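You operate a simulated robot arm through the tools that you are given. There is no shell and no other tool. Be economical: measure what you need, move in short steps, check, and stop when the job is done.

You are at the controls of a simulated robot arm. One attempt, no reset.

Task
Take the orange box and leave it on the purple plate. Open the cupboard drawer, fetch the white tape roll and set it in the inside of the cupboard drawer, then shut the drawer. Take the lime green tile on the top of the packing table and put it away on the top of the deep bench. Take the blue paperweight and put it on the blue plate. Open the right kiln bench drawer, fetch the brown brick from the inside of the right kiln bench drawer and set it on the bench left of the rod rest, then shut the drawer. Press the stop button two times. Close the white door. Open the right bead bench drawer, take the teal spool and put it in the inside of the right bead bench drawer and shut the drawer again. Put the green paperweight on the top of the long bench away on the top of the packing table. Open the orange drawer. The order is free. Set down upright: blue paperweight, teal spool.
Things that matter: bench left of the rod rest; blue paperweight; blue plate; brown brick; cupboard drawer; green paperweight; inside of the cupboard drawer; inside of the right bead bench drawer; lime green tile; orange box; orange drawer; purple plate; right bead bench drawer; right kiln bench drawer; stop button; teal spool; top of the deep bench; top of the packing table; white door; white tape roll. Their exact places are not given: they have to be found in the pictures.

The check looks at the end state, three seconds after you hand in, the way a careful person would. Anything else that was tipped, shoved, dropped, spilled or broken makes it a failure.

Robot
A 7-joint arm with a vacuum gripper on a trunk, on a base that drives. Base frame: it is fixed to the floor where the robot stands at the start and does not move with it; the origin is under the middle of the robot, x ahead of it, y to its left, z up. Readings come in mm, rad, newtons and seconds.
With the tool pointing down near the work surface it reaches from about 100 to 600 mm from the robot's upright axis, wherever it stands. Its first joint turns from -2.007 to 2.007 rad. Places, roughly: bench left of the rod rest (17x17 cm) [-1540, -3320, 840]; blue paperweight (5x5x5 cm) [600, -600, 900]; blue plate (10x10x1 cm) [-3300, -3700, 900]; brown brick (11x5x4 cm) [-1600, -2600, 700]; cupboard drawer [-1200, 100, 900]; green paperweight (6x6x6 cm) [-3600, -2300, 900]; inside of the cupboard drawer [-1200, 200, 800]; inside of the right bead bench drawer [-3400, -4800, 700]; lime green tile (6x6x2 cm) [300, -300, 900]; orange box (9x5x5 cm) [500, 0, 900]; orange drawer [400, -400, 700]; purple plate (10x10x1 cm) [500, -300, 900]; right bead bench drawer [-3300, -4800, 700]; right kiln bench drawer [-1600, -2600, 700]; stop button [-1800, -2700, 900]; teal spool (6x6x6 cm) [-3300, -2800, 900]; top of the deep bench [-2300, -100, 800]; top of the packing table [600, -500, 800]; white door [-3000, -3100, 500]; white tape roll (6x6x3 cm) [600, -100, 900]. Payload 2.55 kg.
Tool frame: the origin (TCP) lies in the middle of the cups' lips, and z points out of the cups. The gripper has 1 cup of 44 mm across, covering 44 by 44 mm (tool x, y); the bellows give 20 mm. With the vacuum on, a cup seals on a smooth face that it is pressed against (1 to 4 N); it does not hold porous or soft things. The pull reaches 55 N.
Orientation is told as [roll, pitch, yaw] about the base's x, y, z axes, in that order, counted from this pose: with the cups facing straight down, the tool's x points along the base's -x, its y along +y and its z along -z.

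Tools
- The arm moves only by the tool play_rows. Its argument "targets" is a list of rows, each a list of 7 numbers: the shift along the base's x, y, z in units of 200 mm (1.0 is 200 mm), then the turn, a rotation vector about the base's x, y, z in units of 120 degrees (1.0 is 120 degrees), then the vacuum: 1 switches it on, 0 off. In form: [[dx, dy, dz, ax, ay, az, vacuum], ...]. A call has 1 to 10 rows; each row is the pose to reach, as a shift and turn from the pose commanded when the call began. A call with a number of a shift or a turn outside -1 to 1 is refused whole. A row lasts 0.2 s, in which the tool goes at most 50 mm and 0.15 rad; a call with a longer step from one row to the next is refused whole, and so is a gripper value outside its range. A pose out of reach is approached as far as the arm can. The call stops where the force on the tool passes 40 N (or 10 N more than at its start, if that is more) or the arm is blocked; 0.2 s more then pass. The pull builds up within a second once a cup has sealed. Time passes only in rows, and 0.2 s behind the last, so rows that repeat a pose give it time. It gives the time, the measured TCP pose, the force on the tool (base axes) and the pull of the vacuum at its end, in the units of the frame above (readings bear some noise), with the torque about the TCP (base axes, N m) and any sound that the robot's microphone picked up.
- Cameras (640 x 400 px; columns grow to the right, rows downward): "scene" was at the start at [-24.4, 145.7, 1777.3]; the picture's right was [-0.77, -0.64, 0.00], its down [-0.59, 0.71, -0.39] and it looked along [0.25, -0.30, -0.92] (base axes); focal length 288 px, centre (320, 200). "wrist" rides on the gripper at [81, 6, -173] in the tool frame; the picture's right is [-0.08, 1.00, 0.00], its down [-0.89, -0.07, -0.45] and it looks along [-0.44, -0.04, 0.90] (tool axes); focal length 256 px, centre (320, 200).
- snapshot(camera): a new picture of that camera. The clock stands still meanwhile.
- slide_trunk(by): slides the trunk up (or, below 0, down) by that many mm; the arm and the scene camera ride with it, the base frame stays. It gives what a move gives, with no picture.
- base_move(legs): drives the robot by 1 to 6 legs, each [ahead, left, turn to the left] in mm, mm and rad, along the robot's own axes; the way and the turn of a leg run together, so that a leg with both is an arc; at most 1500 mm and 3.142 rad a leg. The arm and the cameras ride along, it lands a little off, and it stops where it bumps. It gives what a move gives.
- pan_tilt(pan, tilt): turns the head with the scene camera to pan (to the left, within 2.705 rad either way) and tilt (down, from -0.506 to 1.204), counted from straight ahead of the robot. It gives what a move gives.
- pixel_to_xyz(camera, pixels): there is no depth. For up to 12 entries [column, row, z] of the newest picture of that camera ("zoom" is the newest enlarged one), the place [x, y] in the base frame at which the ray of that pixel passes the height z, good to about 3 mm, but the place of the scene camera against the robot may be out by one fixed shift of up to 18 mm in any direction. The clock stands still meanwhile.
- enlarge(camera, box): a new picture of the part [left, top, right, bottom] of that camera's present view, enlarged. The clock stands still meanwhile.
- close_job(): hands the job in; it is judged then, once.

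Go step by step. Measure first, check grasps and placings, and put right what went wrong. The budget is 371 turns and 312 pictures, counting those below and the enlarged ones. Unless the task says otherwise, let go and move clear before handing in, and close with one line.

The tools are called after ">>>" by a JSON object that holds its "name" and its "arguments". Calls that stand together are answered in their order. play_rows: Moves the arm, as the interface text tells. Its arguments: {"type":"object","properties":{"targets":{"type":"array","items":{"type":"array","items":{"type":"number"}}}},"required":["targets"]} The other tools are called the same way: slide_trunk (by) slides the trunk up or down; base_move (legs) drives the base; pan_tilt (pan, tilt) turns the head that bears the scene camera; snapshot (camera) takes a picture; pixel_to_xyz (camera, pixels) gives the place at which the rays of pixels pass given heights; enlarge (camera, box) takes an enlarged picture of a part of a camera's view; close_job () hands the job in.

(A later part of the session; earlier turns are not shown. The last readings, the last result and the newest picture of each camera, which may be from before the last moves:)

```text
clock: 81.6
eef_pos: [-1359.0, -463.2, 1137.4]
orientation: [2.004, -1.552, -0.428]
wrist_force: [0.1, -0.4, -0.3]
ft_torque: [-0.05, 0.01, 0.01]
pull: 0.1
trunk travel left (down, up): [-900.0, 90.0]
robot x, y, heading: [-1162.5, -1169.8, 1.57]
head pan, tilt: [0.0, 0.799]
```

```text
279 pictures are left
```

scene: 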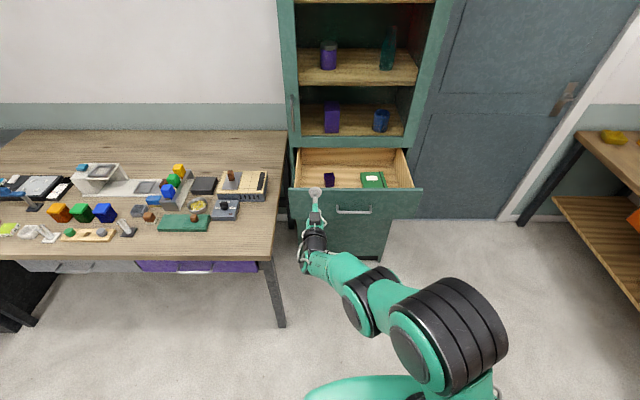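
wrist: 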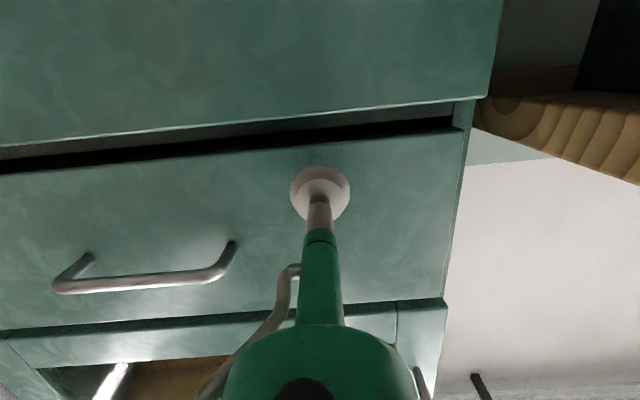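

Now fold the arm back to tool-down.

>>> {"name": "play_rows", "arguments": {"targets": [[0.08, -0.1, 0, -0.07, 0, 0, 0], [0.16, -0.2, 0, -0.14, 0, 0, 0], [0.24, -0.3, 0, -0.21, 0, 0, 0], [0.32, -0.4, 0, -0.28, 0, 0, 0], [0.4, -0.5, 0, -0.35, 0, 0, 0], [0.48, -0.6, 0, -0.42, 0, 0, 0], [0.56, -0.7, 0, -0.49, 0, 0, 0], [0.64, -0.8, 0, -0.56, 0, 0, 0], [0.72, -0.9, 0, -0.63, 0, 0, 0], [0.8, -1.0, 0, -0.7, 0, 0, 0]]}}

>>> {"name": "play_rows", "arguments": {"targets": [[0, -0.1, -0.1, -0.05, 0, 0, 0], [0, -0.3, -0.2, -0.05, 0, 0, 0], [0, -0.5, -0.3, -0.05, 0, 0, 0], [0, -0.6, -0.4, -0.05, 0, 0, 0], [0, -0.6, -0.4, -0.05, 0, 0, 0]]}}

```text
clock: 83.8
eef_pos: [-1197.4, -662.3, 1138.3]
orientation: [0.01, -0.109, 1.556]
wrist_force: [0.0, -0.3, 0.0]
ft_torque: [-0.02, 0.03, 0.02]
pull: 0.2
trunk travel left (down, up): [-900.0, 90.0]
robot x, y, heading: [-1163.2, -1173.7, 1.576]
head pan, tilt: [0.0, 0.799]
```

```text
clock: 85.0
eef_pos: [-1197.3, -784.9, 1059.9]
orientation: [0.009, -0.008, 1.554]
wrist_force: [-0.3, 0.5, -0.2]
ft_torque: [0.01, 0.01, -0.02]
pull: 0.0
trunk travel left (down, up): [-900.0, 90.0]
robot x, y, heading: [-1161.9, -1175.1, 1.571]
head pan, tilt: [0.0, 0.799]
```

Arm is down again. Drive back to the packing table.

>>> {"name": "base_move", "arguments": {"legs": [[0, 0, -1.571], [780, 0, 0], [0, 1100, 0]]}}

```text
clock: 98.3
eef_pos: [-13.6, -13.1, 1059.5]
orientation: [0.007, -0.009, -0.019]
wrist_force: [-0.4, -0.3, 0.0]
ft_torque: [0.03, -0.01, -0.01]
pull: 0.2
trunk travel left (down, up): [-900.0, 90.0]
robot x, y, heading: [-404.5, -48.4, 0.001]
head pan, tilt: [0.0, 0.799]
```

>>> {"name": "base_move", "arguments": {"legs": [[395, 0, 0]]}}

>>> {"name": "play_rows", "arguments": {"targets": [[0.2, -0.1, 0, 0, 0, 0, 0], [0.4, -0.2, -0.1, 0, 0, 0, 0], [0.6, -0.3, -0.2, 0, 0, 0, 0], [0.75, -0.4, -0.3, 0, 0, 0, 0], [0.75, -0.5, -0.4, 0, 0, 0, 0], [0.75, -0.5, -0.4, 0, 0, 0, 0]]}}

>>> {"name": "enlarge", "arguments": {"camera": "wrist", "box": [200, 100, 440, 250]}}

```text
clock: 100.8
eef_pos: [386.8, -15.4, 1058.5]
orientation: [0.007, -0.006, -0.024]
wrist_force: [-0.3, -0.1, -0.2]
ft_torque: [0.0, 0.01, 0.01]
pull: 0.0
trunk travel left (down, up): [-900.0, 90.0]
robot x, y, heading: [-3.1, -50.1, -0.007]
head pan, tilt: [0.0, 0.799]
```

```text
clock: 102.2
eef_pos: [536.0, -115.2, 980.1]
orientation: [0.008, -0.011, -0.024]
wrist_force: [-0.9, 0.3, -0.3]
ft_torque: [-0.01, 0.03, 0.01]
pull: 0.1
trunk travel left (down, up): [-900.0, 90.0]
robot x, y, heading: [3.4, -47.1, -0.002]
head pan, tilt: [0.0, 0.799]
```

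```text
2.67 times, centred on (320, 175) of wrist
```

zoom: 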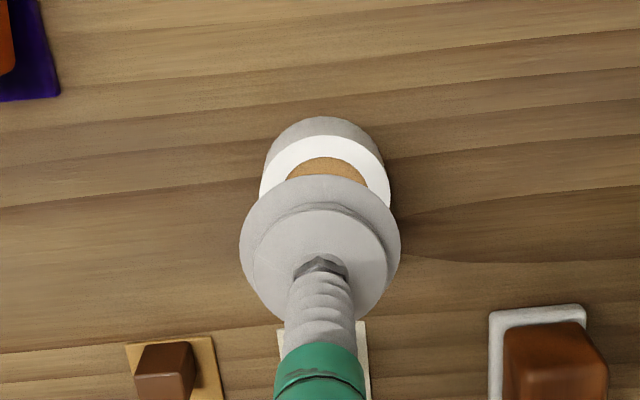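

>>> {"name": "pixel_to_xyz", "arguments": {"camera": "zoom", "pixels": [[325, 137, 870], [325, 116, 840], [259, 190, 870], [391, 190, 870], [325, 157, 870]]}}

```text
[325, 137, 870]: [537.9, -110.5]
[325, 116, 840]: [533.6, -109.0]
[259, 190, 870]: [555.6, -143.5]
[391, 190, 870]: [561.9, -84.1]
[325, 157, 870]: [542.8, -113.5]
```

>>> {"name": "pixel_to_xyz", "arguments": {"camera": "zoom", "pixels": [[325, 137, 870], [325, 137, 870], [325, 137, 870], [325, 157, 870], [325, 157, 870], [325, 157, 870], [325, 170, 870], [259, 190, 870], [391, 190, 870]]}}

>>> {"name": "play_rows", "arguments": {"targets": [[-0.2, 0, 0, 0, 0, 0, 0], [-0.45, 0, 0, 0, 0, 0, 0], [-0.45, 0, 0, 0, 0, 0, 0]]}}

>>> {"name": "enlarge", "arguments": {"camera": "wrist", "box": [200, 100, 440, 250]}}

```text
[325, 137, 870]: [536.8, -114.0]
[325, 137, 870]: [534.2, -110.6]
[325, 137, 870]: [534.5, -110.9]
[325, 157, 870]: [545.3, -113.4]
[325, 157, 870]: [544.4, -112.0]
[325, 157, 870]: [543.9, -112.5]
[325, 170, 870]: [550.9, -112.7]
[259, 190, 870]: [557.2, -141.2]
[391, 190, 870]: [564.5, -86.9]
```

```text
clock: 103.0
eef_pos: [444.9, -116.0, 979.8]
orientation: [0.006, -0.006, -0.024]
wrist_force: [1.2, -0.7, -0.5]
ft_torque: [0.0, 0.05, 0.02]
pull: 0.1
trunk travel left (down, up): [-900.0, 90.0]
robot x, y, heading: [-2.7, -49.7, -0.002]
head pan, tilt: [0.0, 0.799]
```

```text
2.67 times, centred on (320, 175) of wrist
```

zoom: 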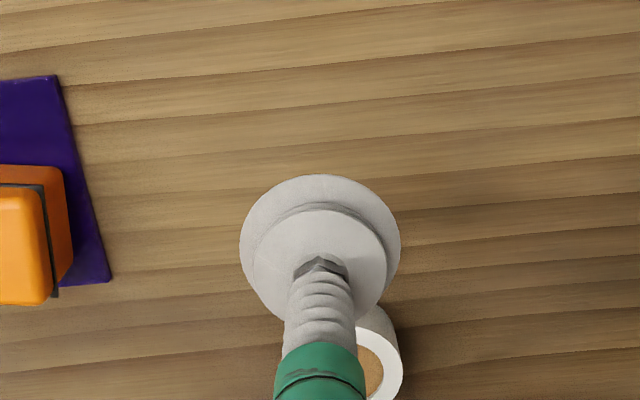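

>>> {"name": "play_rows", "arguments": {"targets": [[0.1, 0.2, 0, 0, 0, 0, 0], [0.2, 0.4, 0, 0, 0, 0, 0], [0.25, 0.5, 0, 0, 0, 0, 0], [0.25, 0.5, 0, 0, 0, 0, 0]]}}

>>> {"name": "enlarge", "arguments": {"camera": "wrist", "box": [160, 150, 320, 250]}}

```text
clock: 104.0
eef_pos: [494.6, -15.4, 978.4]
orientation: [0.01, -0.007, -0.025]
wrist_force: [0.4, -0.3, -0.2]
ft_torque: [0.02, -0.03, -0.01]
pull: 0.1
trunk travel left (down, up): [-900.0, 90.0]
robot x, y, heading: [-1.5, -46.3, -0.002]
head pan, tilt: [0.0, 0.799]
```

```text
4.00 times, centred on (240, 200) of wrist
```

zoom: 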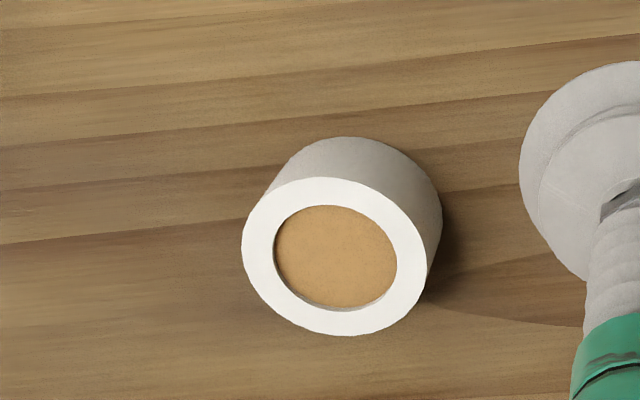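

The core is solid (slightly recessed). Get its centre accurately.

>>> {"name": "pixel_to_xyz", "arguments": {"camera": "zoom", "pixels": [[335, 257, 870], [335, 257, 870], [335, 257, 870], [335, 257, 870], [242, 245, 870], [428, 268, 870], [325, 178, 870], [343, 336, 870], [335, 257, 870]]}}

```text
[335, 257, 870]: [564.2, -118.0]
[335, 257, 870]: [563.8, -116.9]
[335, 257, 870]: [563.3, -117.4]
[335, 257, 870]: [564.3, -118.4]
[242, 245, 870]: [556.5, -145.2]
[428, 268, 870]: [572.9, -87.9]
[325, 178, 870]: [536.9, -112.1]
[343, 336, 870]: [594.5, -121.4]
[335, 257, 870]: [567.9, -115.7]
```

>>> {"name": "play_rows", "arguments": {"targets": [[0.11, -0.16, -0.1, 0, 0, 0, 0], [0.22, -0.33, -0.2, 0, 0, 0, 0], [0.35, -0.503, -0.3, 0, 0, 0, 0], [0.35, -0.503, -0.45, 0, 0, 0, 0], [0.35, -0.503, -0.45, 0, 0, 0, 0]]}}

>>> {"name": "enlarge", "arguments": {"camera": "wrist", "box": [240, 130, 400, 230]}}

```text
clock: 105.2
eef_pos: [567.7, -117.9, 887.1]
orientation: [0.01, -0.009, -0.025]
wrist_force: [0.2, 0.5, 0.7]
ft_torque: [0.03, 0.01, 0.01]
pull: 0.0
trunk travel left (down, up): [-900.0, 90.0]
robot x, y, heading: [-5.5, -45.1, 0.001]
head pan, tilt: [0.0, 0.799]
```

```text
4.00 times, centred on (320, 180) of wrist
```

zoom: 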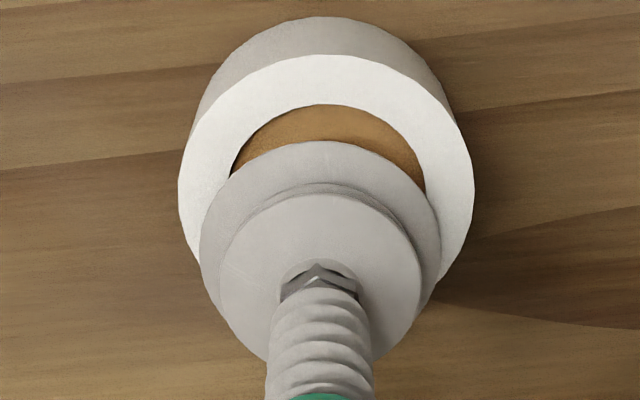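

Correct by about (−2.7,+1) mm and descend with vacuum.

>>> {"name": "play_rows", "arguments": {"targets": [[-0.013, 0.005, -0.03, 0, 0, 0, 1], [-0.013, 0.005, -0.06, 0, 0, 0, 1], [-0.013, 0.005, -0.08, 0, 0, 0, 1], [-0.013, 0.005, -0.09, 0, 0, 0, 1], [-0.013, 0.005, -0.1, 0, 0, 0, 1], [-0.013, 0.005, -0.11, 0, 0, 0, 1], [-0.013, 0.005, -0.11, 0, 0, 0, 1]]}}

```text
clock: 106.6
eef_pos: [569.3, -115.6, 873.7]
orientation: [0.007, -0.022, -0.027]
wrist_force: [-6.2, 1.7, 17.5]
ft_torque: [0.01, 0.45, -0.03]
pull: 55.1
trunk travel left (down, up): [-900.0, 90.0]
robot x, y, heading: [-3.6, -46.8, -0.002]
head pan, tilt: [0.0, 0.799]
stopped in row 6: the force on the tool passed its limit at 40 N (the readings are from after the stop); the commanded pose is now the measured one
```

Sealed. Lift and tuck, then drive to the cupboard.

>>> {"name": "play_rows", "arguments": {"targets": [[0, 0, 0.1, 0, 0, 0, 1], [0, 0, 0.3, 0, 0, 0, 1], [0, 0, 0.5, 0, 0, 0, 1], [-0.1, 0, 0.7, 0, 0, 0, 1], [-0.3, 0.05, 0.8, 0, 0, 0, 1], [-0.5, 0.1, 0.9, 0, 0, 0, 1], [-0.7, 0.2, 0.95, 0, 0, 0, 1], [-0.9, 0.3, 1.0, 0, 0, 0, 1]]}}

>>> {"name": "base_move", "arguments": {"legs": [[-390, 0, 0], [0, -1100, 0], [-770, 0, 0], [0, 0, 1.571]]}}

>>> {"name": "snapshot", "arguments": {"camera": "wrist"}}

>>> {"name": "snapshot", "arguments": {"camera": "scene"}}

```text
clock: 108.4
eef_pos: [386.4, -54.4, 1071.0]
orientation: [0.007, -0.019, -0.025]
wrist_force: [0.1, -0.2, 0.1]
ft_torque: [0.01, 0.14, -0.01]
pull: 55.1
trunk travel left (down, up): [-900.0, 90.0]
robot x, y, heading: [-3.5, -47.5, -0.005]
head pan, tilt: [0.0, 0.799]
```

```text
clock: 123.5
eef_pos: [-1155.9, -720.3, 1070.9]
orientation: [0.006, -0.019, 1.528]
wrist_force: [0.4, -0.2, -0.2]
ft_torque: [-0.08, -0.01, 0.01]
pull: 54.4
trunk travel left (down, up): [-900.0, 90.0]
robot x, y, heading: [-1171.5, -1111.2, 1.552]
head pan, tilt: [0.0, 0.799]
```

```text
274 pictures are left
```

wrist: 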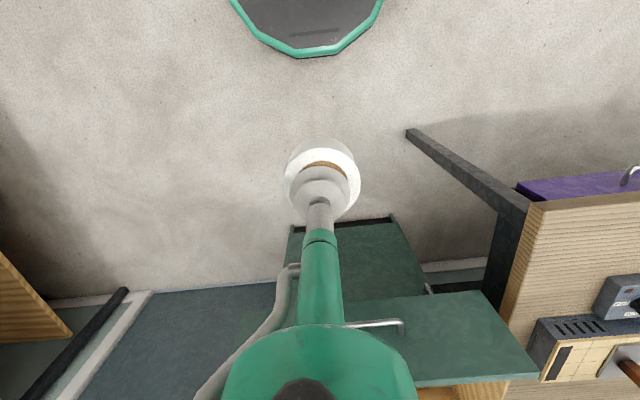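

```text
273 pictures are left
```

scene: 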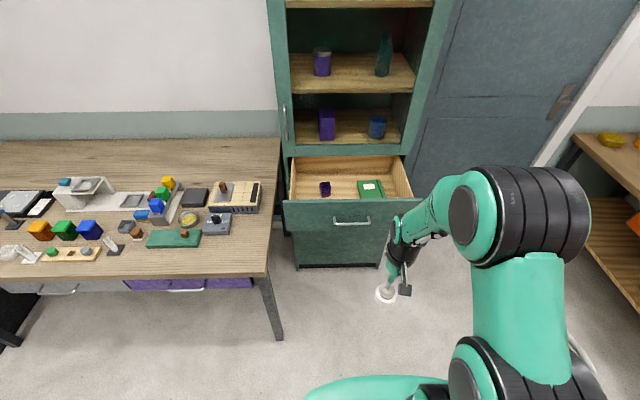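

Drive ahead 440 so the roll is above the drawer.

>>> {"name": "base_move", "arguments": {"legs": [[440, 0, 0.02]]}}

>>> {"name": "snapshot", "arguments": {"camera": "wrist"}}

>>> {"name": "snapshot", "arguments": {"camera": "scene"}}

```text
clock: 126.1
eef_pos: [-1158.6, -276.2, 1070.5]
orientation: [0.007, -0.018, 1.549]
wrist_force: [0.0, 0.9, -1.2]
ft_torque: [-0.08, 0.04, -0.02]
pull: 54.7
trunk travel left (down, up): [-900.0, 90.0]
robot x, y, heading: [-1164.4, -671.7, 1.569]
head pan, tilt: [0.0, 0.799]
```

```text
272 pictures are left
```

wrist: 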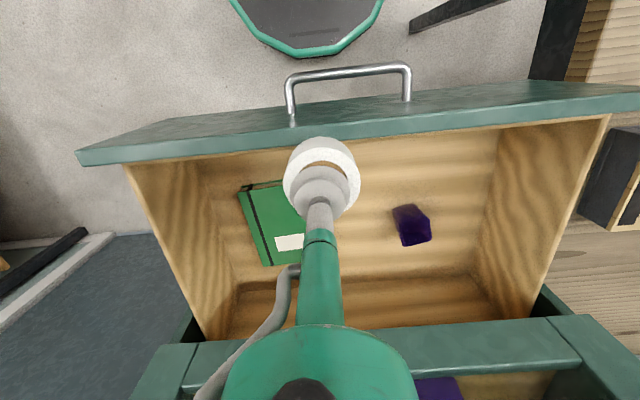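

```text
271 pictures are left
```

scene: 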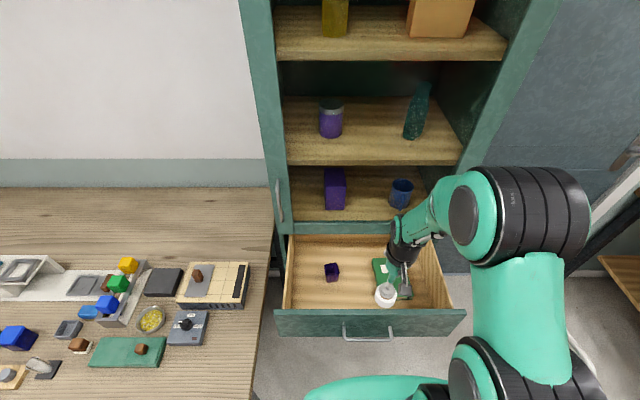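

>>> {"name": "pixel_to_xyz", "arguments": {"camera": "wrist", "pixels": [[305, 215, 800], [393, 215, 800], [350, 215, 800], [432, 240, 800], [500, 240, 800], [350, 215, 770], [365, 152, 800], [340, 135, 950], [340, 340, 950], [370, 280, 800], [530, 130, 950], [120, 175, 950]]}}

```text
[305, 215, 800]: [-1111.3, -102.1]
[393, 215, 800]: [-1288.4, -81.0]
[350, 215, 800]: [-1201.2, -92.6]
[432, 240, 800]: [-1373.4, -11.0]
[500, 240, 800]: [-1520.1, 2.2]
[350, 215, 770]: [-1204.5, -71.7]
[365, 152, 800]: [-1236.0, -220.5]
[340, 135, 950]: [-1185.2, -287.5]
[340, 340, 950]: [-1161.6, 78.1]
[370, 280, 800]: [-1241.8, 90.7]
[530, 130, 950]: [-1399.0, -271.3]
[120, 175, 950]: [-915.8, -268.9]
```

>>> {"name": "play_rows", "arguments": {"targets": [[-0.05, 0.2, 0, 0, 0, 0, 1], [-0.1, 0.4, 0, 0, 0, 0, 1], [-0.15, 0.55, 0, 0, 0, 0, 1], [-0.2, 0.68, 0, 0, 0, 0, 1], [-0.2, 0.68, -0.2, 0, 0, 0, 1], [-0.2, 0.68, -0.4, 0, 0, 0, 1], [-0.2, 0.68, -0.6, 0, 0, 0, 1], [-0.2, 0.68, -0.8, 0, 0, 0, 1], [-0.2, 0.68, -0.8, 0, 0, 0, 1]]}}

>>> {"name": "snapshot", "arguments": {"camera": "wrist"}}

>>> {"name": "snapshot", "arguments": {"camera": "scene"}}

```text
clock: 128.1
eef_pos: [-1199.2, -143.3, 910.9]
orientation: [0.007, -0.018, 1.549]
wrist_force: [-0.6, -0.3, -0.5]
ft_torque: [-0.04, -0.04, 0.0]
pull: 55.4
trunk travel left (down, up): [-900.0, 90.0]
robot x, y, heading: [-1166.3, -671.1, 1.574]
head pan, tilt: [0.0, 0.799]
```

```text
270 pictures are left
```

wrist: 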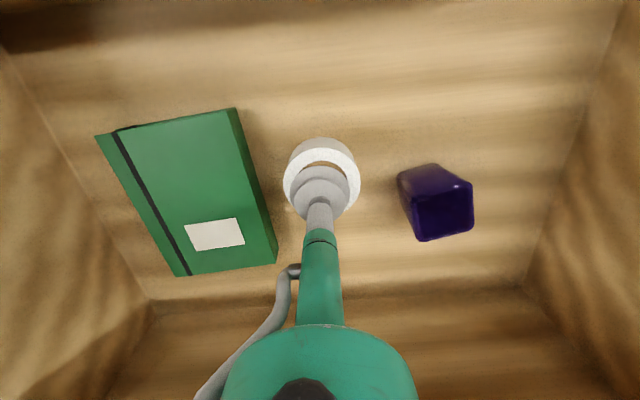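

```text
269 pictures are left
```

scene: 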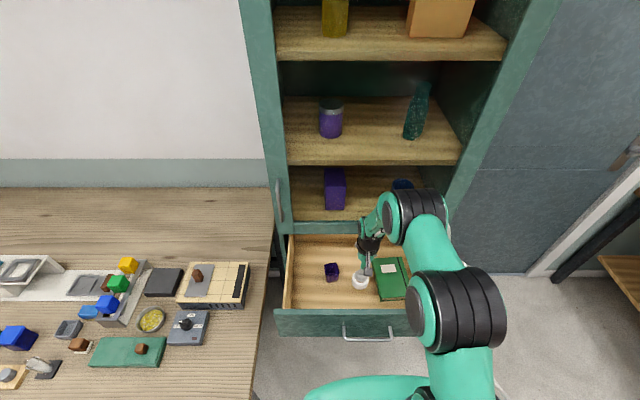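

Clear below. Lower carefully to contact.

>>> {"name": "play_rows", "arguments": {"targets": [[0, 0, -0.12, 0, 0, 0, 1], [0, 0, -0.24, 0, 0, 0, 1], [0, 0, -0.32, 0, 0, 0, 1], [0, 0, -0.36, 0, 0, 0, 1], [0, 0, -0.39, 0, 0, 0, 1], [0, 0, -0.42, 0, 0, 0, 1], [0, 0, -0.45, 0, 0, 0, 1], [0, 0, -0.48, 0, 0, 0, 1], [0, 0, -0.51, 0, 0, 0, 1], [0, 0, -0.54, 0, 0, 0, 1]]}}

```text
clock: 128.9
eef_pos: [-1200.7, -124.0, 864.7]
orientation: [0.011, -0.054, 1.55]
wrist_force: [2.4, 0.6, 17.9]
ft_torque: [-0.68, -0.13, 0.09]
pull: 55.0
trunk travel left (down, up): [-900.0, 90.0]
robot x, y, heading: [-1164.1, -669.3, 1.569]
head pan, tilt: [0.0, 0.799]
stopped in row 3: the force on the tool passed its limit at 41 N (the readings are from after the stop); the commanded pose is now the measured one
```

>>> {"name": "snapshot", "arguments": {"camera": "wrist"}}

>>> {"name": "enlarge", "arguments": {"camera": "scene", "box": [260, 170, 500, 350]}}

```text
268 pictures are left
```

wrist: 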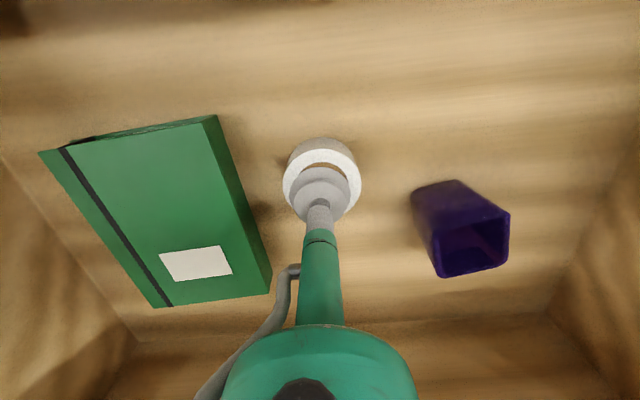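

```text
2.22 times, centred on (380, 260) of scene
```

zoom: 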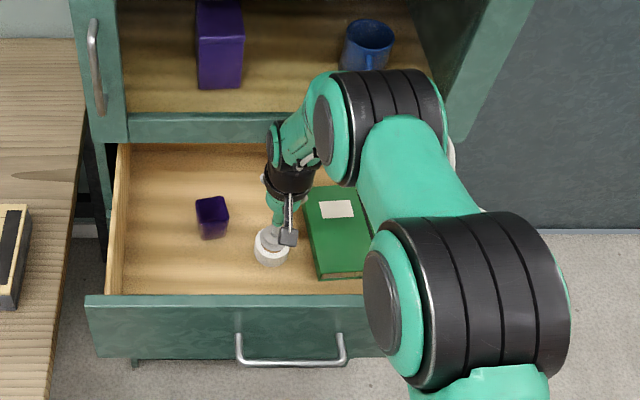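

>>> {"name": "pixel_to_xyz", "arguments": {"camera": "wrist", "pixels": [[412, 190, 830], [412, 190, 800], [412, 190, 770], [457, 180, 830], [457, 180, 800], [457, 180, 770]]}}

```text
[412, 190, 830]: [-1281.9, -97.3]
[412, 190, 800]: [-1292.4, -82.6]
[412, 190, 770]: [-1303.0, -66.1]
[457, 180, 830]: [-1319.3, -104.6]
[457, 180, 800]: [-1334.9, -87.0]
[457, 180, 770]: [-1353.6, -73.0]
```

Contact fits a drawer floor at ≈833 (panel bottom was ≈834). Release and lift.

>>> {"name": "play_rows", "arguments": {"targets": [[0, 0, 0.01, 0, 0, 0, 1], [0, 0, 0.01, 0, 0, 0, 0], [0, 0, 0.01, 0, 0, 0, 0], [0, 0, 0.02, 0, 0, 0, 0], [0, 0, 0.15, 0, 0, 0, 0], [0, 0, 0.3, 0, 0, 0, 0], [0, 0, 0.3, 0, 0, 0, 0]]}}

>>> {"name": "snapshot", "arguments": {"camera": "wrist"}}

```text
clock: 130.5
eef_pos: [-1200.3, -126.6, 921.9]
orientation: [0.008, -0.043, 1.552]
wrist_force: [-0.3, 0.1, -0.7]
ft_torque: [0.03, 0.02, 0.0]
pull: 0.0
trunk travel left (down, up): [-900.0, 90.0]
robot x, y, heading: [-1166.6, -669.0, 1.573]
head pan, tilt: [0.0, 0.799]
```

```text
266 pictures are left
```

wrist: 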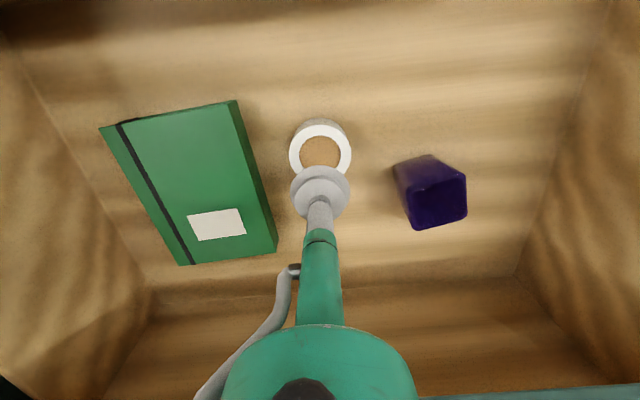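

Roll is flat in the drawer. Lift out and back off.

>>> {"name": "play_rows", "arguments": {"targets": [[0, 0, 0.2, 0, 0, 0, 0], [0, -0.05, 0.4, 0, 0, 0, 0], [0, -0.2, 0.6, 0, 0, 0, 0], [0, -0.4, 0.75, 0, 0, 0, 0], [0, -0.6, 0.8, 0, 0, 0, 0], [0, -0.75, 0.8, 0, 0, 0, 0]]}}

>>> {"name": "base_move", "arguments": {"legs": [[-520, 0, 0]]}}

>>> {"name": "slide_trunk", "arguments": {"by": -250}}

>>> {"name": "play_rows", "arguments": {"targets": [[-0.07, 0.1, 0.03, 0.07, 0, 0, 0], [-0.14, 0.2, 0.06, 0.14, 0, 0, 0], [-0.21, 0.3, 0.09, 0.21, 0, 0, 0], [-0.28, 0.4, 0.12, 0.28, 0, 0, 0], [-0.35, 0.5, 0.15, 0.35, 0, 0, 0], [-0.42, 0.6, 0.18, 0.42, 0, 0, 0], [-0.49, 0.7, 0.21, 0.49, 0, 0, 0], [-0.56, 0.8, 0.24, 0.56, 0, 0, 0], [-0.63, 0.9, 0.27, 0.63, 0, 0, 0], [-0.7, 0.95, 0.3, 0.7, 0, 0, 0]]}}

```text
clock: 131.9
eef_pos: [-1201.5, -280.0, 1081.0]
orientation: [0.01, -0.046, 1.551]
wrist_force: [0.1, 0.6, 0.2]
ft_torque: [0.03, 0.03, -0.02]
pull: 0.1
trunk travel left (down, up): [-900.0, 90.0]
robot x, y, heading: [-1164.6, -667.8, 1.568]
head pan, tilt: [0.0, 0.799]
```

```text
clock: 134.9
eef_pos: [-1200.9, -790.6, 1081.8]
orientation: [0.008, -0.046, 1.543]
wrist_force: [0.1, 0.2, 0.4]
ft_torque: [0.04, 0.01, 0.01]
pull: 0.0
trunk travel left (down, up): [-900.0, 90.0]
robot x, y, heading: [-1165.4, -1182.7, 1.569]
head pan, tilt: [0.0, 0.799]
```

```text
clock: 137.5
eef_pos: [-1200.5, -791.1, 831.7]
orientation: [0.008, -0.047, 1.543]
wrist_force: [-0.8, 0.3, -0.1]
ft_torque: [0.0, -0.01, -0.01]
pull: 0.0
trunk travel left (down, up): [-650.0, 340.0]
robot x, y, heading: [-1165.6, -1183.1, 1.569]
head pan, tilt: [0.0, 0.799]
```

```text
clock: 139.7
eef_pos: [-1346.6, -543.7, 931.7]
orientation: [0.21, -1.449, 1.378]
wrist_force: [-0.5, -0.8, -0.5]
ft_torque: [0.09, -0.01, -0.01]
pull: 0.0
out of reach, approached as far as the arm can: row 3, 4, 9, 10
trunk travel left (down, up): [-650.0, 340.0]
robot x, y, heading: [-1168.1, -1178.8, 1.568]
head pan, tilt: [0.0, 0.799]
```

>>> {"name": "play_rows", "arguments": {"targets": [[0, 0.15, 0, 0.03, 0, 0, 0], [0, 0.3, 0, 0.06, 0, 0, 0], [0, 0.45, 0, 0.07, 0, 0, 0], [0, 0.6, 0, 0.07, 0, 0, 0], [0, 0.6, 0, 0.07, 0, 0, 0]]}}

>>> {"name": "snapshot", "arguments": {"camera": "wrist"}}

```text
clock: 140.9
eef_pos: [-1348.3, -423.5, 934.4]
orientation: [2.462, -1.528, -0.874]
wrist_force: [0.7, 0.6, -0.1]
ft_torque: [-0.03, -0.02, 0.0]
pull: 0.2
trunk travel left (down, up): [-650.0, 340.0]
robot x, y, heading: [-1167.0, -1181.5, 1.567]
head pan, tilt: [0.0, 0.799]
```

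```text
265 pictures are left
```

wrist: 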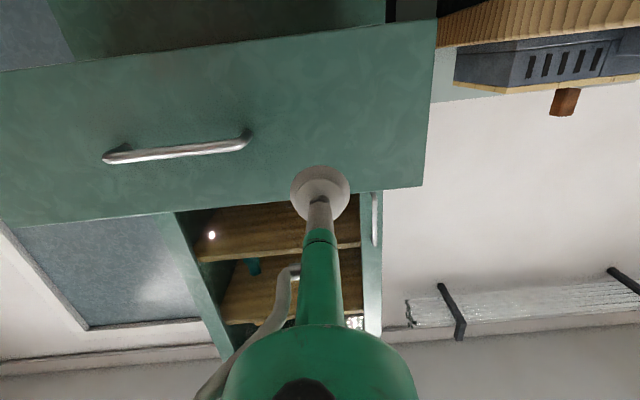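

Lower 46 mm, then drive ahead to push it shut.

>>> {"name": "play_rows", "arguments": {"targets": [[0, 0, -0.12, 0, 0, 0, 0], [0, 0, -0.23, 0, 0, 0, 0], [0, 0, -0.23, 0, 0, 0, 0]]}}

>>> {"name": "base_move", "arguments": {"legs": [[340, 0, 0]]}}

>>> {"name": "snapshot", "arguments": {"camera": "scene"}}

```text
clock: 141.7
eef_pos: [-1345.8, -423.1, 887.2]
orientation: [2.462, -1.528, -0.874]
wrist_force: [1.0, 0.7, 1.0]
ft_torque: [0.0, -0.01, -0.01]
pull: 0.1
trunk travel left (down, up): [-650.0, 340.0]
robot x, y, heading: [-1169.1, -1182.2, 1.567]
head pan, tilt: [0.0, 0.799]
```

```text
clock: 143.9
eef_pos: [-1345.4, -87.0, 887.6]
orientation: [2.444, -1.531, -0.855]
wrist_force: [0.0, 0.6, -1.0]
ft_torque: [0.06, -0.01, 0.0]
pull: 0.2
trunk travel left (down, up): [-650.0, 340.0]
robot x, y, heading: [-1164.2, -844.7, 1.564]
head pan, tilt: [0.0, 0.799]
```

```text
264 pictures are left
```

scene: 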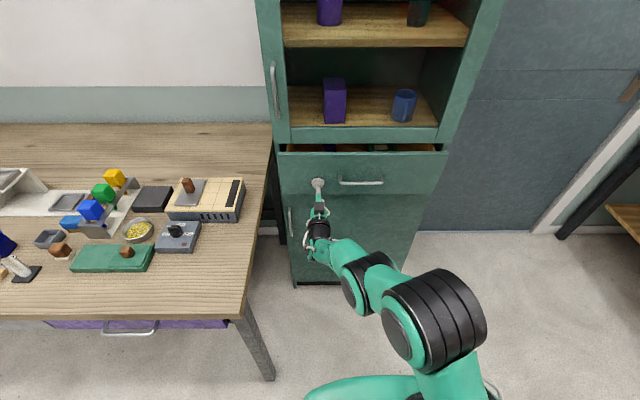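

Nearly shut; another ~65 mm with a gentle arm/drive push.

>>> {"name": "base_move", "arguments": {"legs": [[50, 0, 0]]}}

>>> {"name": "play_rows", "arguments": {"targets": [[0, 0.05, 0, 0, 0, 0, 0], [0, 0.1, 0, 0, 0, 0, 0], [0, 0.14, 0, 0, 0, 0, 0], [0, 0.18, 0, 0, 0, 0, 0], [0, 0.2, 0, 0, 0, 0, 0]]}}

>>> {"name": "snapshot", "arguments": {"camera": "scene"}}

```text
clock: 144.8
eef_pos: [-1343.4, -37.7, 888.7]
orientation: [2.455, -1.528, -0.868]
wrist_force: [0.1, -2.3, 0.9]
ft_torque: [-0.01, 0.0, 0.01]
pull: 0.0
trunk travel left (down, up): [-650.0, 340.0]
robot x, y, heading: [-1168.6, -794.0, 1.563]
head pan, tilt: [0.0, 0.799]
```

```text
clock: 145.6
eef_pos: [-1345.7, -25.4, 887.5]
orientation: [2.477, -1.529, -0.887]
wrist_force: [4.1, -28.7, 10.6]
ft_torque: [-0.46, -0.04, 0.17]
pull: 0.1
trunk travel left (down, up): [-650.0, 340.0]
robot x, y, heading: [-1166.3, -799.4, 1.567]
head pan, tilt: [0.0, 0.799]
stopped in row 3: the force on the tool passed its limit at 48 N (the readings are from after the stop); the commanded pose is now the measured one
```

```text
263 pictures are left
```

scene: 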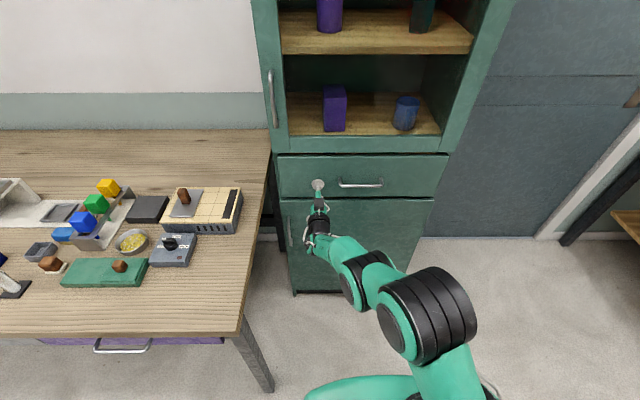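

Drawer is shut (panel back at y≈−25). Back off, raise the trunk, tool down again.

>>> {"name": "base_move", "arguments": {"legs": [[-380, 0, 0]]}}

>>> {"name": "slide_trunk", "arguments": {"by": 250}}

>>> {"name": "play_rows", "arguments": {"targets": [[0.08, -0.1, 0, -0.07, 0, 0, 0], [0.16, -0.2, 0, -0.14, 0, 0, 0], [0.24, -0.3, 0, -0.21, 0, 0, 0], [0.32, -0.4, 0, -0.28, 0, 0, 0], [0.4, -0.5, 0, -0.35, 0, 0, 0], [0.48, -0.6, 0, -0.42, 0, 0, 0], [0.56, -0.7, 0, -0.49, 0, 0, 0], [0.64, -0.8, 0, -0.56, 0, 0, 0], [0.72, -0.9, 0, -0.63, 0, 0, 0], [0.8, -1.0, 0, -0.7, 0, 0, 0]]}}

>>> {"name": "play_rows", "arguments": {"targets": [[0, -0.1, -0.1, -0.04, 0, 0, 0], [0, -0.3, -0.2, -0.04, 0, 0, 0], [0, -0.5, -0.3, -0.04, 0, 0, 0], [0, -0.7, -0.3, -0.04, 0, 0, 0], [0, -0.7, -0.3, -0.04, 0, 0, 0]]}}

```text
clock: 148.0
eef_pos: [-1348.6, -405.3, 883.4]
orientation: [2.374, -1.533, -0.783]
wrist_force: [0.0, -0.4, -0.2]
ft_torque: [0.01, 0.03, 0.01]
pull: 0.1
trunk travel left (down, up): [-650.0, 340.0]
robot x, y, heading: [-1168.2, -1187.1, 1.568]
head pan, tilt: [0.0, 0.799]
```

```text
clock: 150.6
eef_pos: [-1347.9, -405.2, 1134.1]
orientation: [2.362, -1.536, -0.771]
wrist_force: [-0.2, 0.5, 0.0]
ft_torque: [-0.02, -0.04, -0.03]
pull: 0.1
trunk travel left (down, up): [-900.0, 90.0]
robot x, y, heading: [-1167.0, -1184.8, 1.566]
head pan, tilt: [0.0, 0.799]
```

```text
clock: 152.8
eef_pos: [-1187.0, -605.5, 1131.9]
orientation: [0.025, -0.126, 1.544]
wrist_force: [0.0, -0.6, 0.0]
ft_torque: [-0.05, 0.03, 0.02]
pull: 0.0
out of reach, approached as far as the arm can: row 7, 8
trunk travel left (down, up): [-900.0, 90.0]
robot x, y, heading: [-1165.0, -1178.9, 1.57]
head pan, tilt: [0.0, 0.799]
```

```text
clock: 154.0
eef_pos: [-1187.6, -748.1, 1071.3]
orientation: [0.02, -0.046, 1.545]
wrist_force: [0.6, 0.0, -0.6]
ft_torque: [-0.02, 0.0, 0.0]
pull: 0.1
trunk travel left (down, up): [-900.0, 90.0]
robot x, y, heading: [-1165.2, -1183.3, 1.571]
head pan, tilt: [0.0, 0.799]
```

>>> {"name": "play_rows", "arguments": {"targets": [[0, 0, 0, -0.022, 0, 0, 0], [0, 0, 0, -0.022, 0, 0, 0]]}}

>>> {"name": "base_move", "arguments": {"legs": [[0, 0, -1.571], [780, 0, 0], [0, 700, 0]]}}

>>> {"name": "snapshot", "arguments": {"camera": "scene"}}

```text
clock: 154.6
eef_pos: [-1188.8, -747.6, 1073.1]
orientation: [0.021, 0.0, 1.546]
wrist_force: [0.8, 0.8, 0.0]
ft_torque: [-0.01, -0.01, 0.03]
pull: 0.2
trunk travel left (down, up): [-900.0, 90.0]
robot x, y, heading: [-1164.6, -1183.7, 1.565]
head pan, tilt: [0.0, 0.799]
```

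```text
clock: 165.9
eef_pos: [30.3, -450.6, 1072.4]
orientation: [0.019, 0.001, 0.003]
wrist_force: [-0.1, 0.6, 0.4]
ft_torque: [-0.02, 0.01, 0.01]
pull: 0.1
trunk travel left (down, up): [-900.0, 90.0]
robot x, y, heading: [-404.0, -489.8, 0.027]
head pan, tilt: [0.0, 0.799]
```

```text
262 pictures are left
```

scene: 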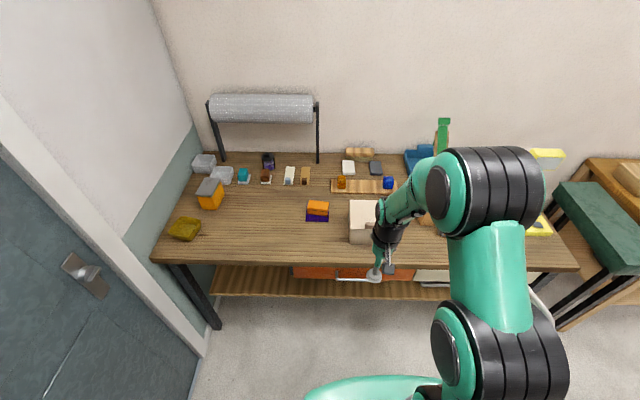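

Drive up to the table for the blue paperweight (388,183).

>>> {"name": "base_move", "arguments": {"legs": [[380, 0, -0.027]]}}

>>> {"name": "play_rows", "arguments": {"targets": [[0, -0.15, 0.1, 0, 0, 0, 0], [0, -0.3, 0.1, 0, 0, 0, 0], [0.1, -0.45, 0.1, 0, 0, 0, 0], [0.2, -0.6, 0.1, 0, 0, 0, 0], [0.25, -0.75, 0.1, 0, 0, 0, 0], [0.25, -0.75, 0.1, 0, 0, 0, 0]]}}

>>> {"name": "snapshot", "arguments": {"camera": "wrist"}}

```text
clock: 168.3
eef_pos: [411.3, -462.5, 1071.9]
orientation: [0.022, 0.0, -0.031]
wrist_force: [0.0, -0.6, -0.3]
ft_torque: [0.01, 0.03, 0.02]
pull: 0.2
trunk travel left (down, up): [-900.0, 90.0]
robot x, y, heading: [-27.7, -485.9, -0.008]
head pan, tilt: [0.0, 0.799]
```

```text
clock: 169.7
eef_pos: [461.2, -612.2, 1090.6]
orientation: [0.019, 0.0, -0.03]
wrist_force: [0.0, 0.4, -0.6]
ft_torque: [0.02, -0.01, -0.01]
pull: 0.1
trunk travel left (down, up): [-900.0, 90.0]
robot x, y, heading: [-28.9, -480.3, -0.01]
head pan, tilt: [0.0, 0.799]
```

```text
261 pictures are left
```

wrist: 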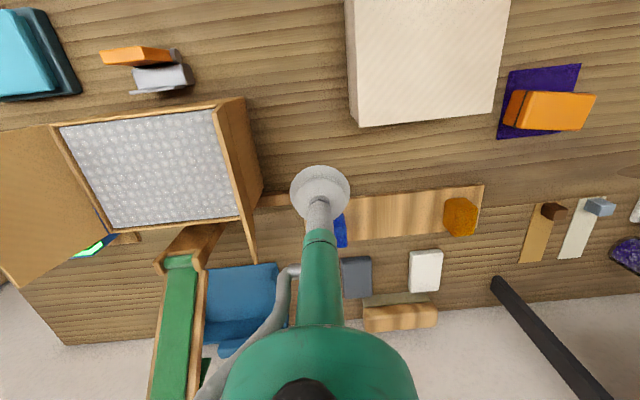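

>>> {"name": "play_rows", "arguments": {"targets": [[0.1, 0.2, -0.1, 0, 0, 0, 0], [0.2, 0.4, -0.2, 0, 0, 0, 0], [0.3, 0.5, -0.3, 0, 0, 0, 0], [0.3, 0.5, -0.3, 0, 0, 0, 0]]}}

>>> {"name": "enlarge", "arguments": {"camera": "wrist", "box": [160, 130, 400, 280]}}

```text
clock: 170.7
eef_pos: [521.7, -509.3, 1032.4]
orientation: [0.021, 0.001, -0.031]
wrist_force: [0.6, -0.4, 0.1]
ft_torque: [0.0, -0.03, 0.03]
pull: 0.0
trunk travel left (down, up): [-900.0, 90.0]
robot x, y, heading: [-23.8, -484.4, -0.006]
head pan, tilt: [0.0, 0.799]
```

```text
2.67 times, centred on (280, 205) of wrist
```

zoom: 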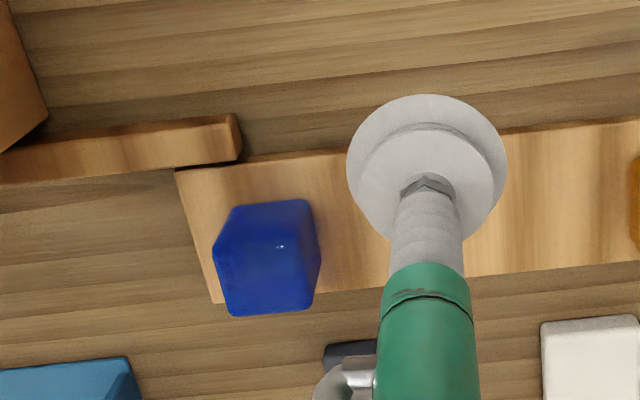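

>>> {"name": "pixel_to_xyz", "arguments": {"camera": "zoom", "pixels": [[265, 278, 890], [265, 278, 905], [213, 245, 905], [308, 248, 905], [310, 308, 905], [230, 204, 860], [308, 200, 860], [176, 172, 855], [265, 278, 905]]}}

>>> {"name": "enlarge", "arguments": {"camera": "wrist", "box": [220, 185, 300, 255]}}

```text
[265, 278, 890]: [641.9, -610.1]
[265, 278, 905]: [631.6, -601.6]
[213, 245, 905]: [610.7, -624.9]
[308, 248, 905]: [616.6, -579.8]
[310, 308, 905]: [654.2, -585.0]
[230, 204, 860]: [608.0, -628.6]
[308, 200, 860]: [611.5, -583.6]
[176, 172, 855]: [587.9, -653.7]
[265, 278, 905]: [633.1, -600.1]
```

```text
5.71 times, centred on (260, 220) of wrist
```

zoom: 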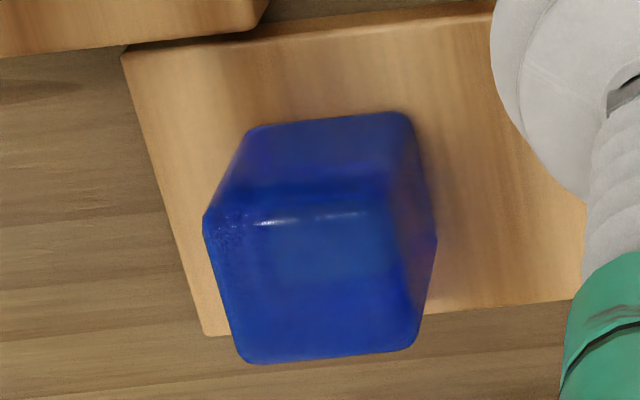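

Cube top centre ≈ (632,−602), z≈905. Move above it and check reach.

>>> {"name": "play_rows", "arguments": {"targets": [[0.14, -0.12, 0, 0, 0, 0, 0], [0.28, -0.24, 0, 0, 0, 0, 0], [0.42, -0.36, -0.1, 0, 0, 0, 0], [0.55, -0.465, -0.2, 0, 0, 0, 0], [0.55, -0.465, -0.4, 0, 0, 0, 0], [0.55, -0.465, -0.4, 0, 0, 0, 0]]}}

>>> {"name": "enlarge", "arguments": {"camera": "wrist", "box": [220, 110, 420, 235]}}

```text
clock: 172.1
eef_pos: [614.8, -602.7, 957.1]
orientation: [0.019, 0.0, -0.03]
wrist_force: [-0.1, 0.2, -0.1]
ft_torque: [0.02, -0.01, -0.01]
pull: 0.1
out of reach, approached as far as the arm can: row 4, 5, 6
trunk travel left (down, up): [-900.0, 90.0]
robot x, y, heading: [-25.5, -483.5, -0.005]
head pan, tilt: [0.0, 0.799]
```

```text
3.20 times, centred on (320, 172) of wrist
```

zoom: 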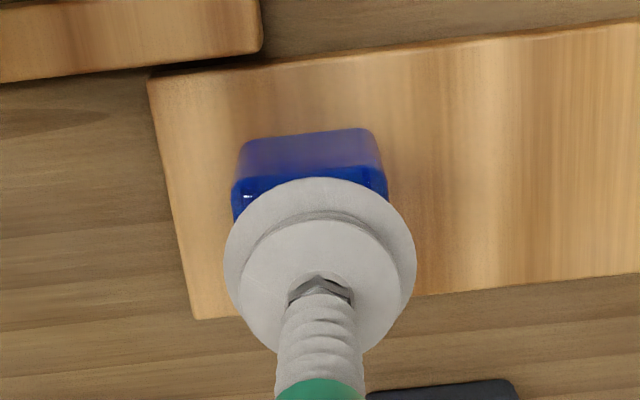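

Drive the base ahead 40 mm, then descend.

>>> {"name": "base_move", "arguments": {"legs": [[40, 0, 0]]}}

>>> {"name": "enlarge", "arguments": {"camera": "wrist", "box": [220, 110, 420, 235]}}

```text
clock: 173.0
eef_pos: [654.1, -602.3, 957.7]
orientation: [0.022, -0.001, -0.031]
wrist_force: [-0.9, -0.5, 0.0]
ft_torque: [-0.02, 0.01, 0.01]
pull: 0.0
trunk travel left (down, up): [-900.0, 90.0]
robot x, y, heading: [12.2, -483.4, -0.01]
head pan, tilt: [0.0, 0.799]
```

```text
3.20 times, centred on (320, 172) of wrist
```

zoom: 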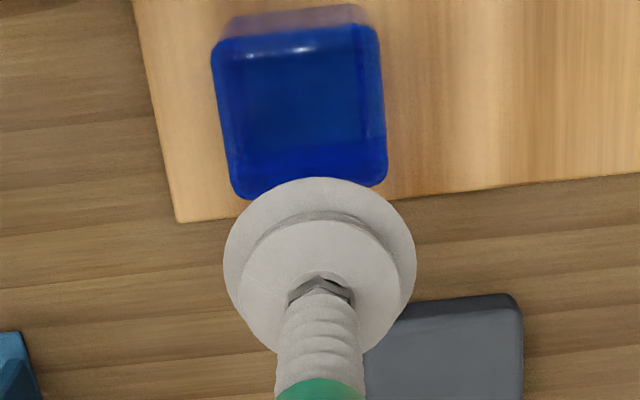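

>>> {"name": "pixel_to_xyz", "arguments": {"camera": "zoom", "pixels": [[300, 110, 905], [300, 110, 905], [300, 110, 905], [212, 50, 905], [375, 35, 905], [388, 170, 905], [235, 185, 905], [300, 110, 890]]}}

```text
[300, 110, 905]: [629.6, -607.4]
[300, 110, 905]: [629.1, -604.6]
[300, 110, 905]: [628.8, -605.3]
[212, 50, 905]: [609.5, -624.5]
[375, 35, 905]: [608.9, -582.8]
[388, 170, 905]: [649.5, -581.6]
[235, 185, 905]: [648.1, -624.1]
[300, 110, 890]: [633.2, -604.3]
```

>>> {"name": "play_rows", "arguments": {"targets": [[-0.11, -0.01, -0.1, 0, 0, 0, 0], [-0.11, -0.01, -0.22, 0, 0, 0, 1], [-0.11, -0.01, -0.25, 0, 0, 0, 1], [-0.11, -0.01, -0.275, 0, 0, 0, 1], [-0.11, -0.01, -0.3, 0, 0, 0, 1], [-0.11, -0.01, -0.32, 0, 0, 0, 1], [-0.11, -0.01, -0.34, 0, 0, 0, 1], [-0.11, -0.01, -0.36, 0, 0, 0, 1], [-0.11, -0.01, -0.38, 0, 0, 0, 1], [-0.11, -0.01, -0.4, 0, 0, 0, 1]]}}

```text
clock: 174.3
eef_pos: [638.3, -605.0, 907.8]
orientation: [0.016, -0.018, -0.03]
wrist_force: [-7.0, 3.2, 19.6]
ft_torque: [-0.38, 0.51, -0.18]
pull: 55.5
trunk travel left (down, up): [-900.0, 90.0]
robot x, y, heading: [13.3, -483.1, -0.013]
head pan, tilt: [0.0, 0.799]
stopped in row 6: the force on the tool passed its limit at 40 N (the readings are from after the stop); the commanded pose is now the measured one
```

Sealed on the blue cube. Lift and retract.

>>> {"name": "play_rows", "arguments": {"targets": [[0, 0, 0.1, 0, 0, 0, 1], [0, 0, 0.3, 0, 0, 0, 1], [0, 0, 0.5, 0, 0, 0, 1], [0, 0, 0.7, 0, 0, 0, 1], [-0.1, 0.05, 0.9, 0, 0, 0, 1], [-0.3, 0.15, 0.95, 0, 0, 0, 1], [-0.5, 0.25, 0.95, 0, 0, 0, 1], [-0.7, 0.35, 0.95, 0, 0, 0, 1], [-0.9, 0.45, 0.95, 0, 0, 0, 1], [-1.0, 0.55, 0.95, 0, 0, 0, 1]]}}

>>> {"name": "snapshot", "arguments": {"camera": "wrist"}}

```text
clock: 176.5
eef_pos: [436.0, -495.3, 1097.4]
orientation: [0.017, -0.014, -0.033]
wrist_force: [0.9, 0.8, -2.9]
ft_torque: [0.01, 0.06, -0.01]
pull: 54.7
trunk travel left (down, up): [-900.0, 90.0]
robot x, y, heading: [14.3, -481.3, -0.011]
head pan, tilt: [0.0, 0.799]
```

```text
256 pictures are left
```

wrist: 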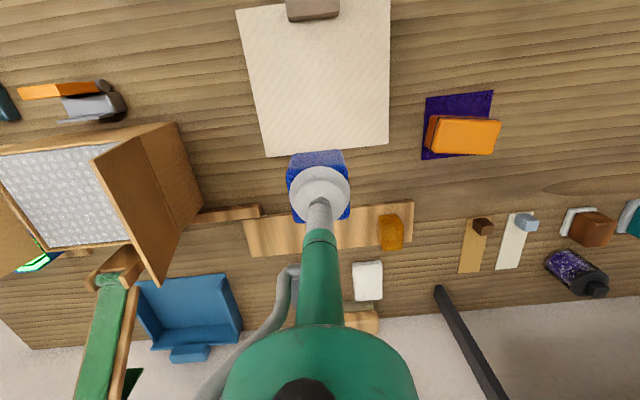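

The cube is held. Drive toward the long bench: first to the open corridor, turned to face −x.

>>> {"name": "base_move", "arguments": {"legs": [[-410, 0, 0], [0, -570, 0], [0, 0, 3.14], [1300, 0, 0]]}}

>>> {"name": "snapshot", "arguments": {"camera": "scene"}}

```text
clock: 195.4
eef_pos: [-2152.3, -982.8, 1097.1]
orientation: [0.018, -0.015, 3.092]
wrist_force: [0.1, 0.4, -2.9]
ft_torque: [0.01, -0.03, 0.03]
pull: 54.6
trunk travel left (down, up): [-900.0, 90.0]
robot x, y, heading: [-1725.6, -1003.3, 3.113]
head pan, tilt: [0.0, 0.799]
```

```text
255 pictures are left
```

scene: 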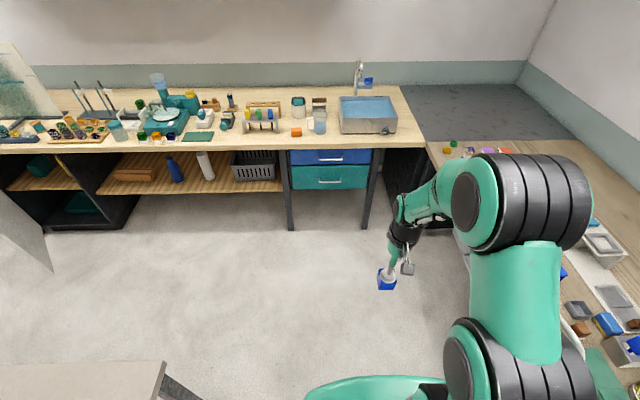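

>>> {"name": "pixel_to_xyz", "arguments": {"camera": "scene", "pixels": [[52, 270, 0], [52, 270, 100], [45, 228, 0], [290, 230, 0], [100, 152, 840], [165, 362, 850], [125, 230, 0]]}}

>>> {"name": "pan_tilt", "arguments": {"pan": 0.7, "tilt": 0.5}}

>>> {"name": "snapshot", "arguments": {"camera": "scene"}}

```text
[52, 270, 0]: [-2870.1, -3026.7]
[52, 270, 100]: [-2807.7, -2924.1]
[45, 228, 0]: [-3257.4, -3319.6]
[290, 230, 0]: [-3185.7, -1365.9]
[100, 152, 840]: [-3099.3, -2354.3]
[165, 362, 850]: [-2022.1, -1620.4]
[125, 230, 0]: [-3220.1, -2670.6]
```

```text
clock: 196.4
eef_pos: [-2153.1, -981.9, 1097.0]
orientation: [0.018, -0.014, 3.092]
wrist_force: [0.2, 0.2, -2.3]
ft_torque: [-0.01, 0.03, -0.01]
pull: 54.6
trunk travel left (down, up): [-900.0, 90.0]
robot x, y, heading: [-1728.1, -1000.8, 3.116]
head pan, tilt: [0.7, 0.499]
```

```text
254 pictures are left
```

scene: 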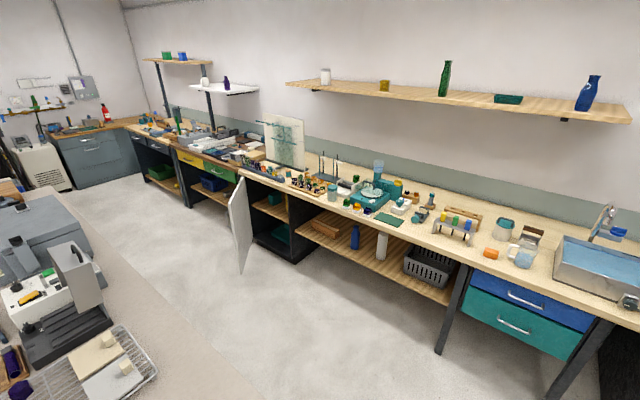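

Door tip is at x≈−2850; I'll keep x≈−2400 while passing it. Continue to the blue plate region.

>>> {"name": "base_move", "arguments": {"legs": [[660, 0, 0.028], [0, 1400, 0], [0, 1250, 0]]}}

>>> {"name": "pan_tilt", "arguments": {"pan": 0, "tilt": 0.7}}

>>> {"name": "snapshot", "arguments": {"camera": "scene"}}

```text
clock: 212.6
eef_pos: [-2766.3, -3654.7, 1095.9]
orientation: [0.016, -0.012, -3.135]
wrist_force: [0.6, 0.8, -2.0]
ft_torque: [-0.01, -0.01, -0.02]
pull: 54.9
trunk travel left (down, up): [-900.0, 90.0]
robot x, y, heading: [-2342.3, -3650.8, -3.114]
head pan, tilt: [0.7, 0.499]
```

```text
clock: 213.6
eef_pos: [-2765.2, -3653.8, 1098.7]
orientation: [0.017, -0.015, -3.135]
wrist_force: [0.3, -0.3, -2.4]
ft_torque: [0.02, 0.04, -0.02]
pull: 54.7
trunk travel left (down, up): [-900.0, 90.0]
robot x, y, heading: [-2343.5, -3651.4, -3.108]
head pan, tilt: [0.0, 0.7]
```

```text
253 pictures are left
```

scene: 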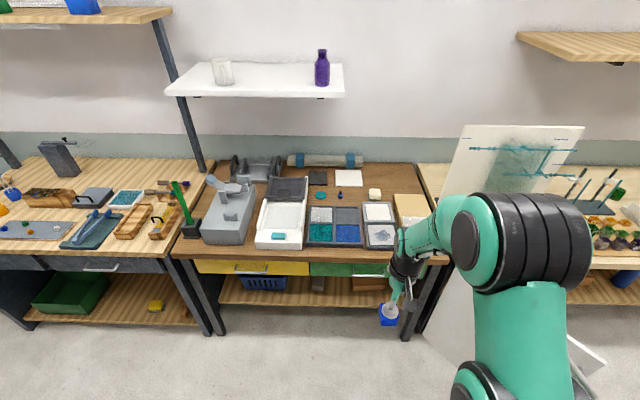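

>>> {"name": "enlarge", "arguments": {"camera": "scene", "box": [170, 140, 450, 280]}}

>>> {"name": "pixel_to_xyz", "arguments": {"camera": "scene", "pixels": [[348, 233, 850], [320, 232, 850], [380, 235, 850], [348, 178, 850], [318, 178, 850], [270, 262, 850], [210, 255, 850], [200, 165, 850]]}}

>>> {"name": "snapshot", "arguments": {"camera": "wrist"}}

```text
2.29 times, centred on (310, 210) of scene
```

zoom: 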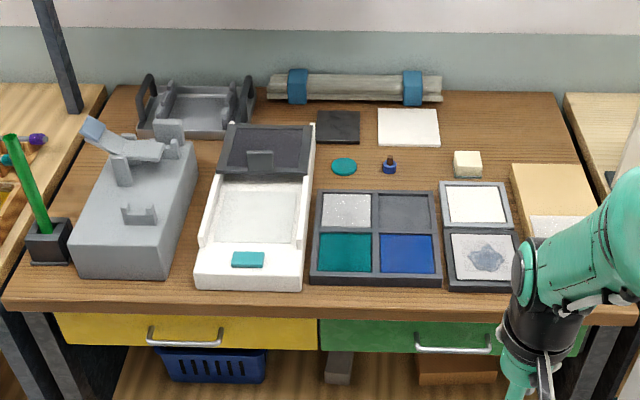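

```text
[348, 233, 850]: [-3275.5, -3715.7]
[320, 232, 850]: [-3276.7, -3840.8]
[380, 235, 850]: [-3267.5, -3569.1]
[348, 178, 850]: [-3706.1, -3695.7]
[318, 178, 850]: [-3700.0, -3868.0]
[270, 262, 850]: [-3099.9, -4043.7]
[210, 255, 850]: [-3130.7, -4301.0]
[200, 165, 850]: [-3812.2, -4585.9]
```

```text
251 pictures are left
```

wrist: 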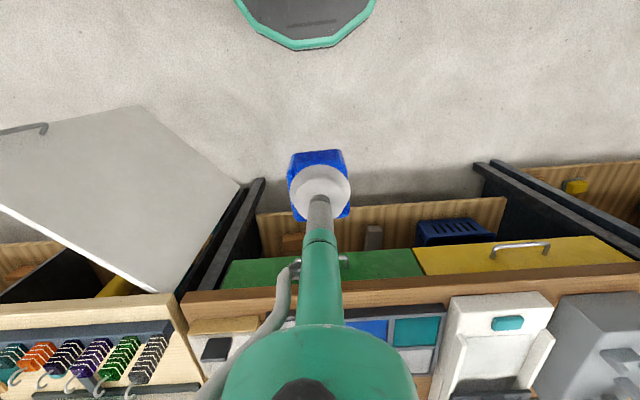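

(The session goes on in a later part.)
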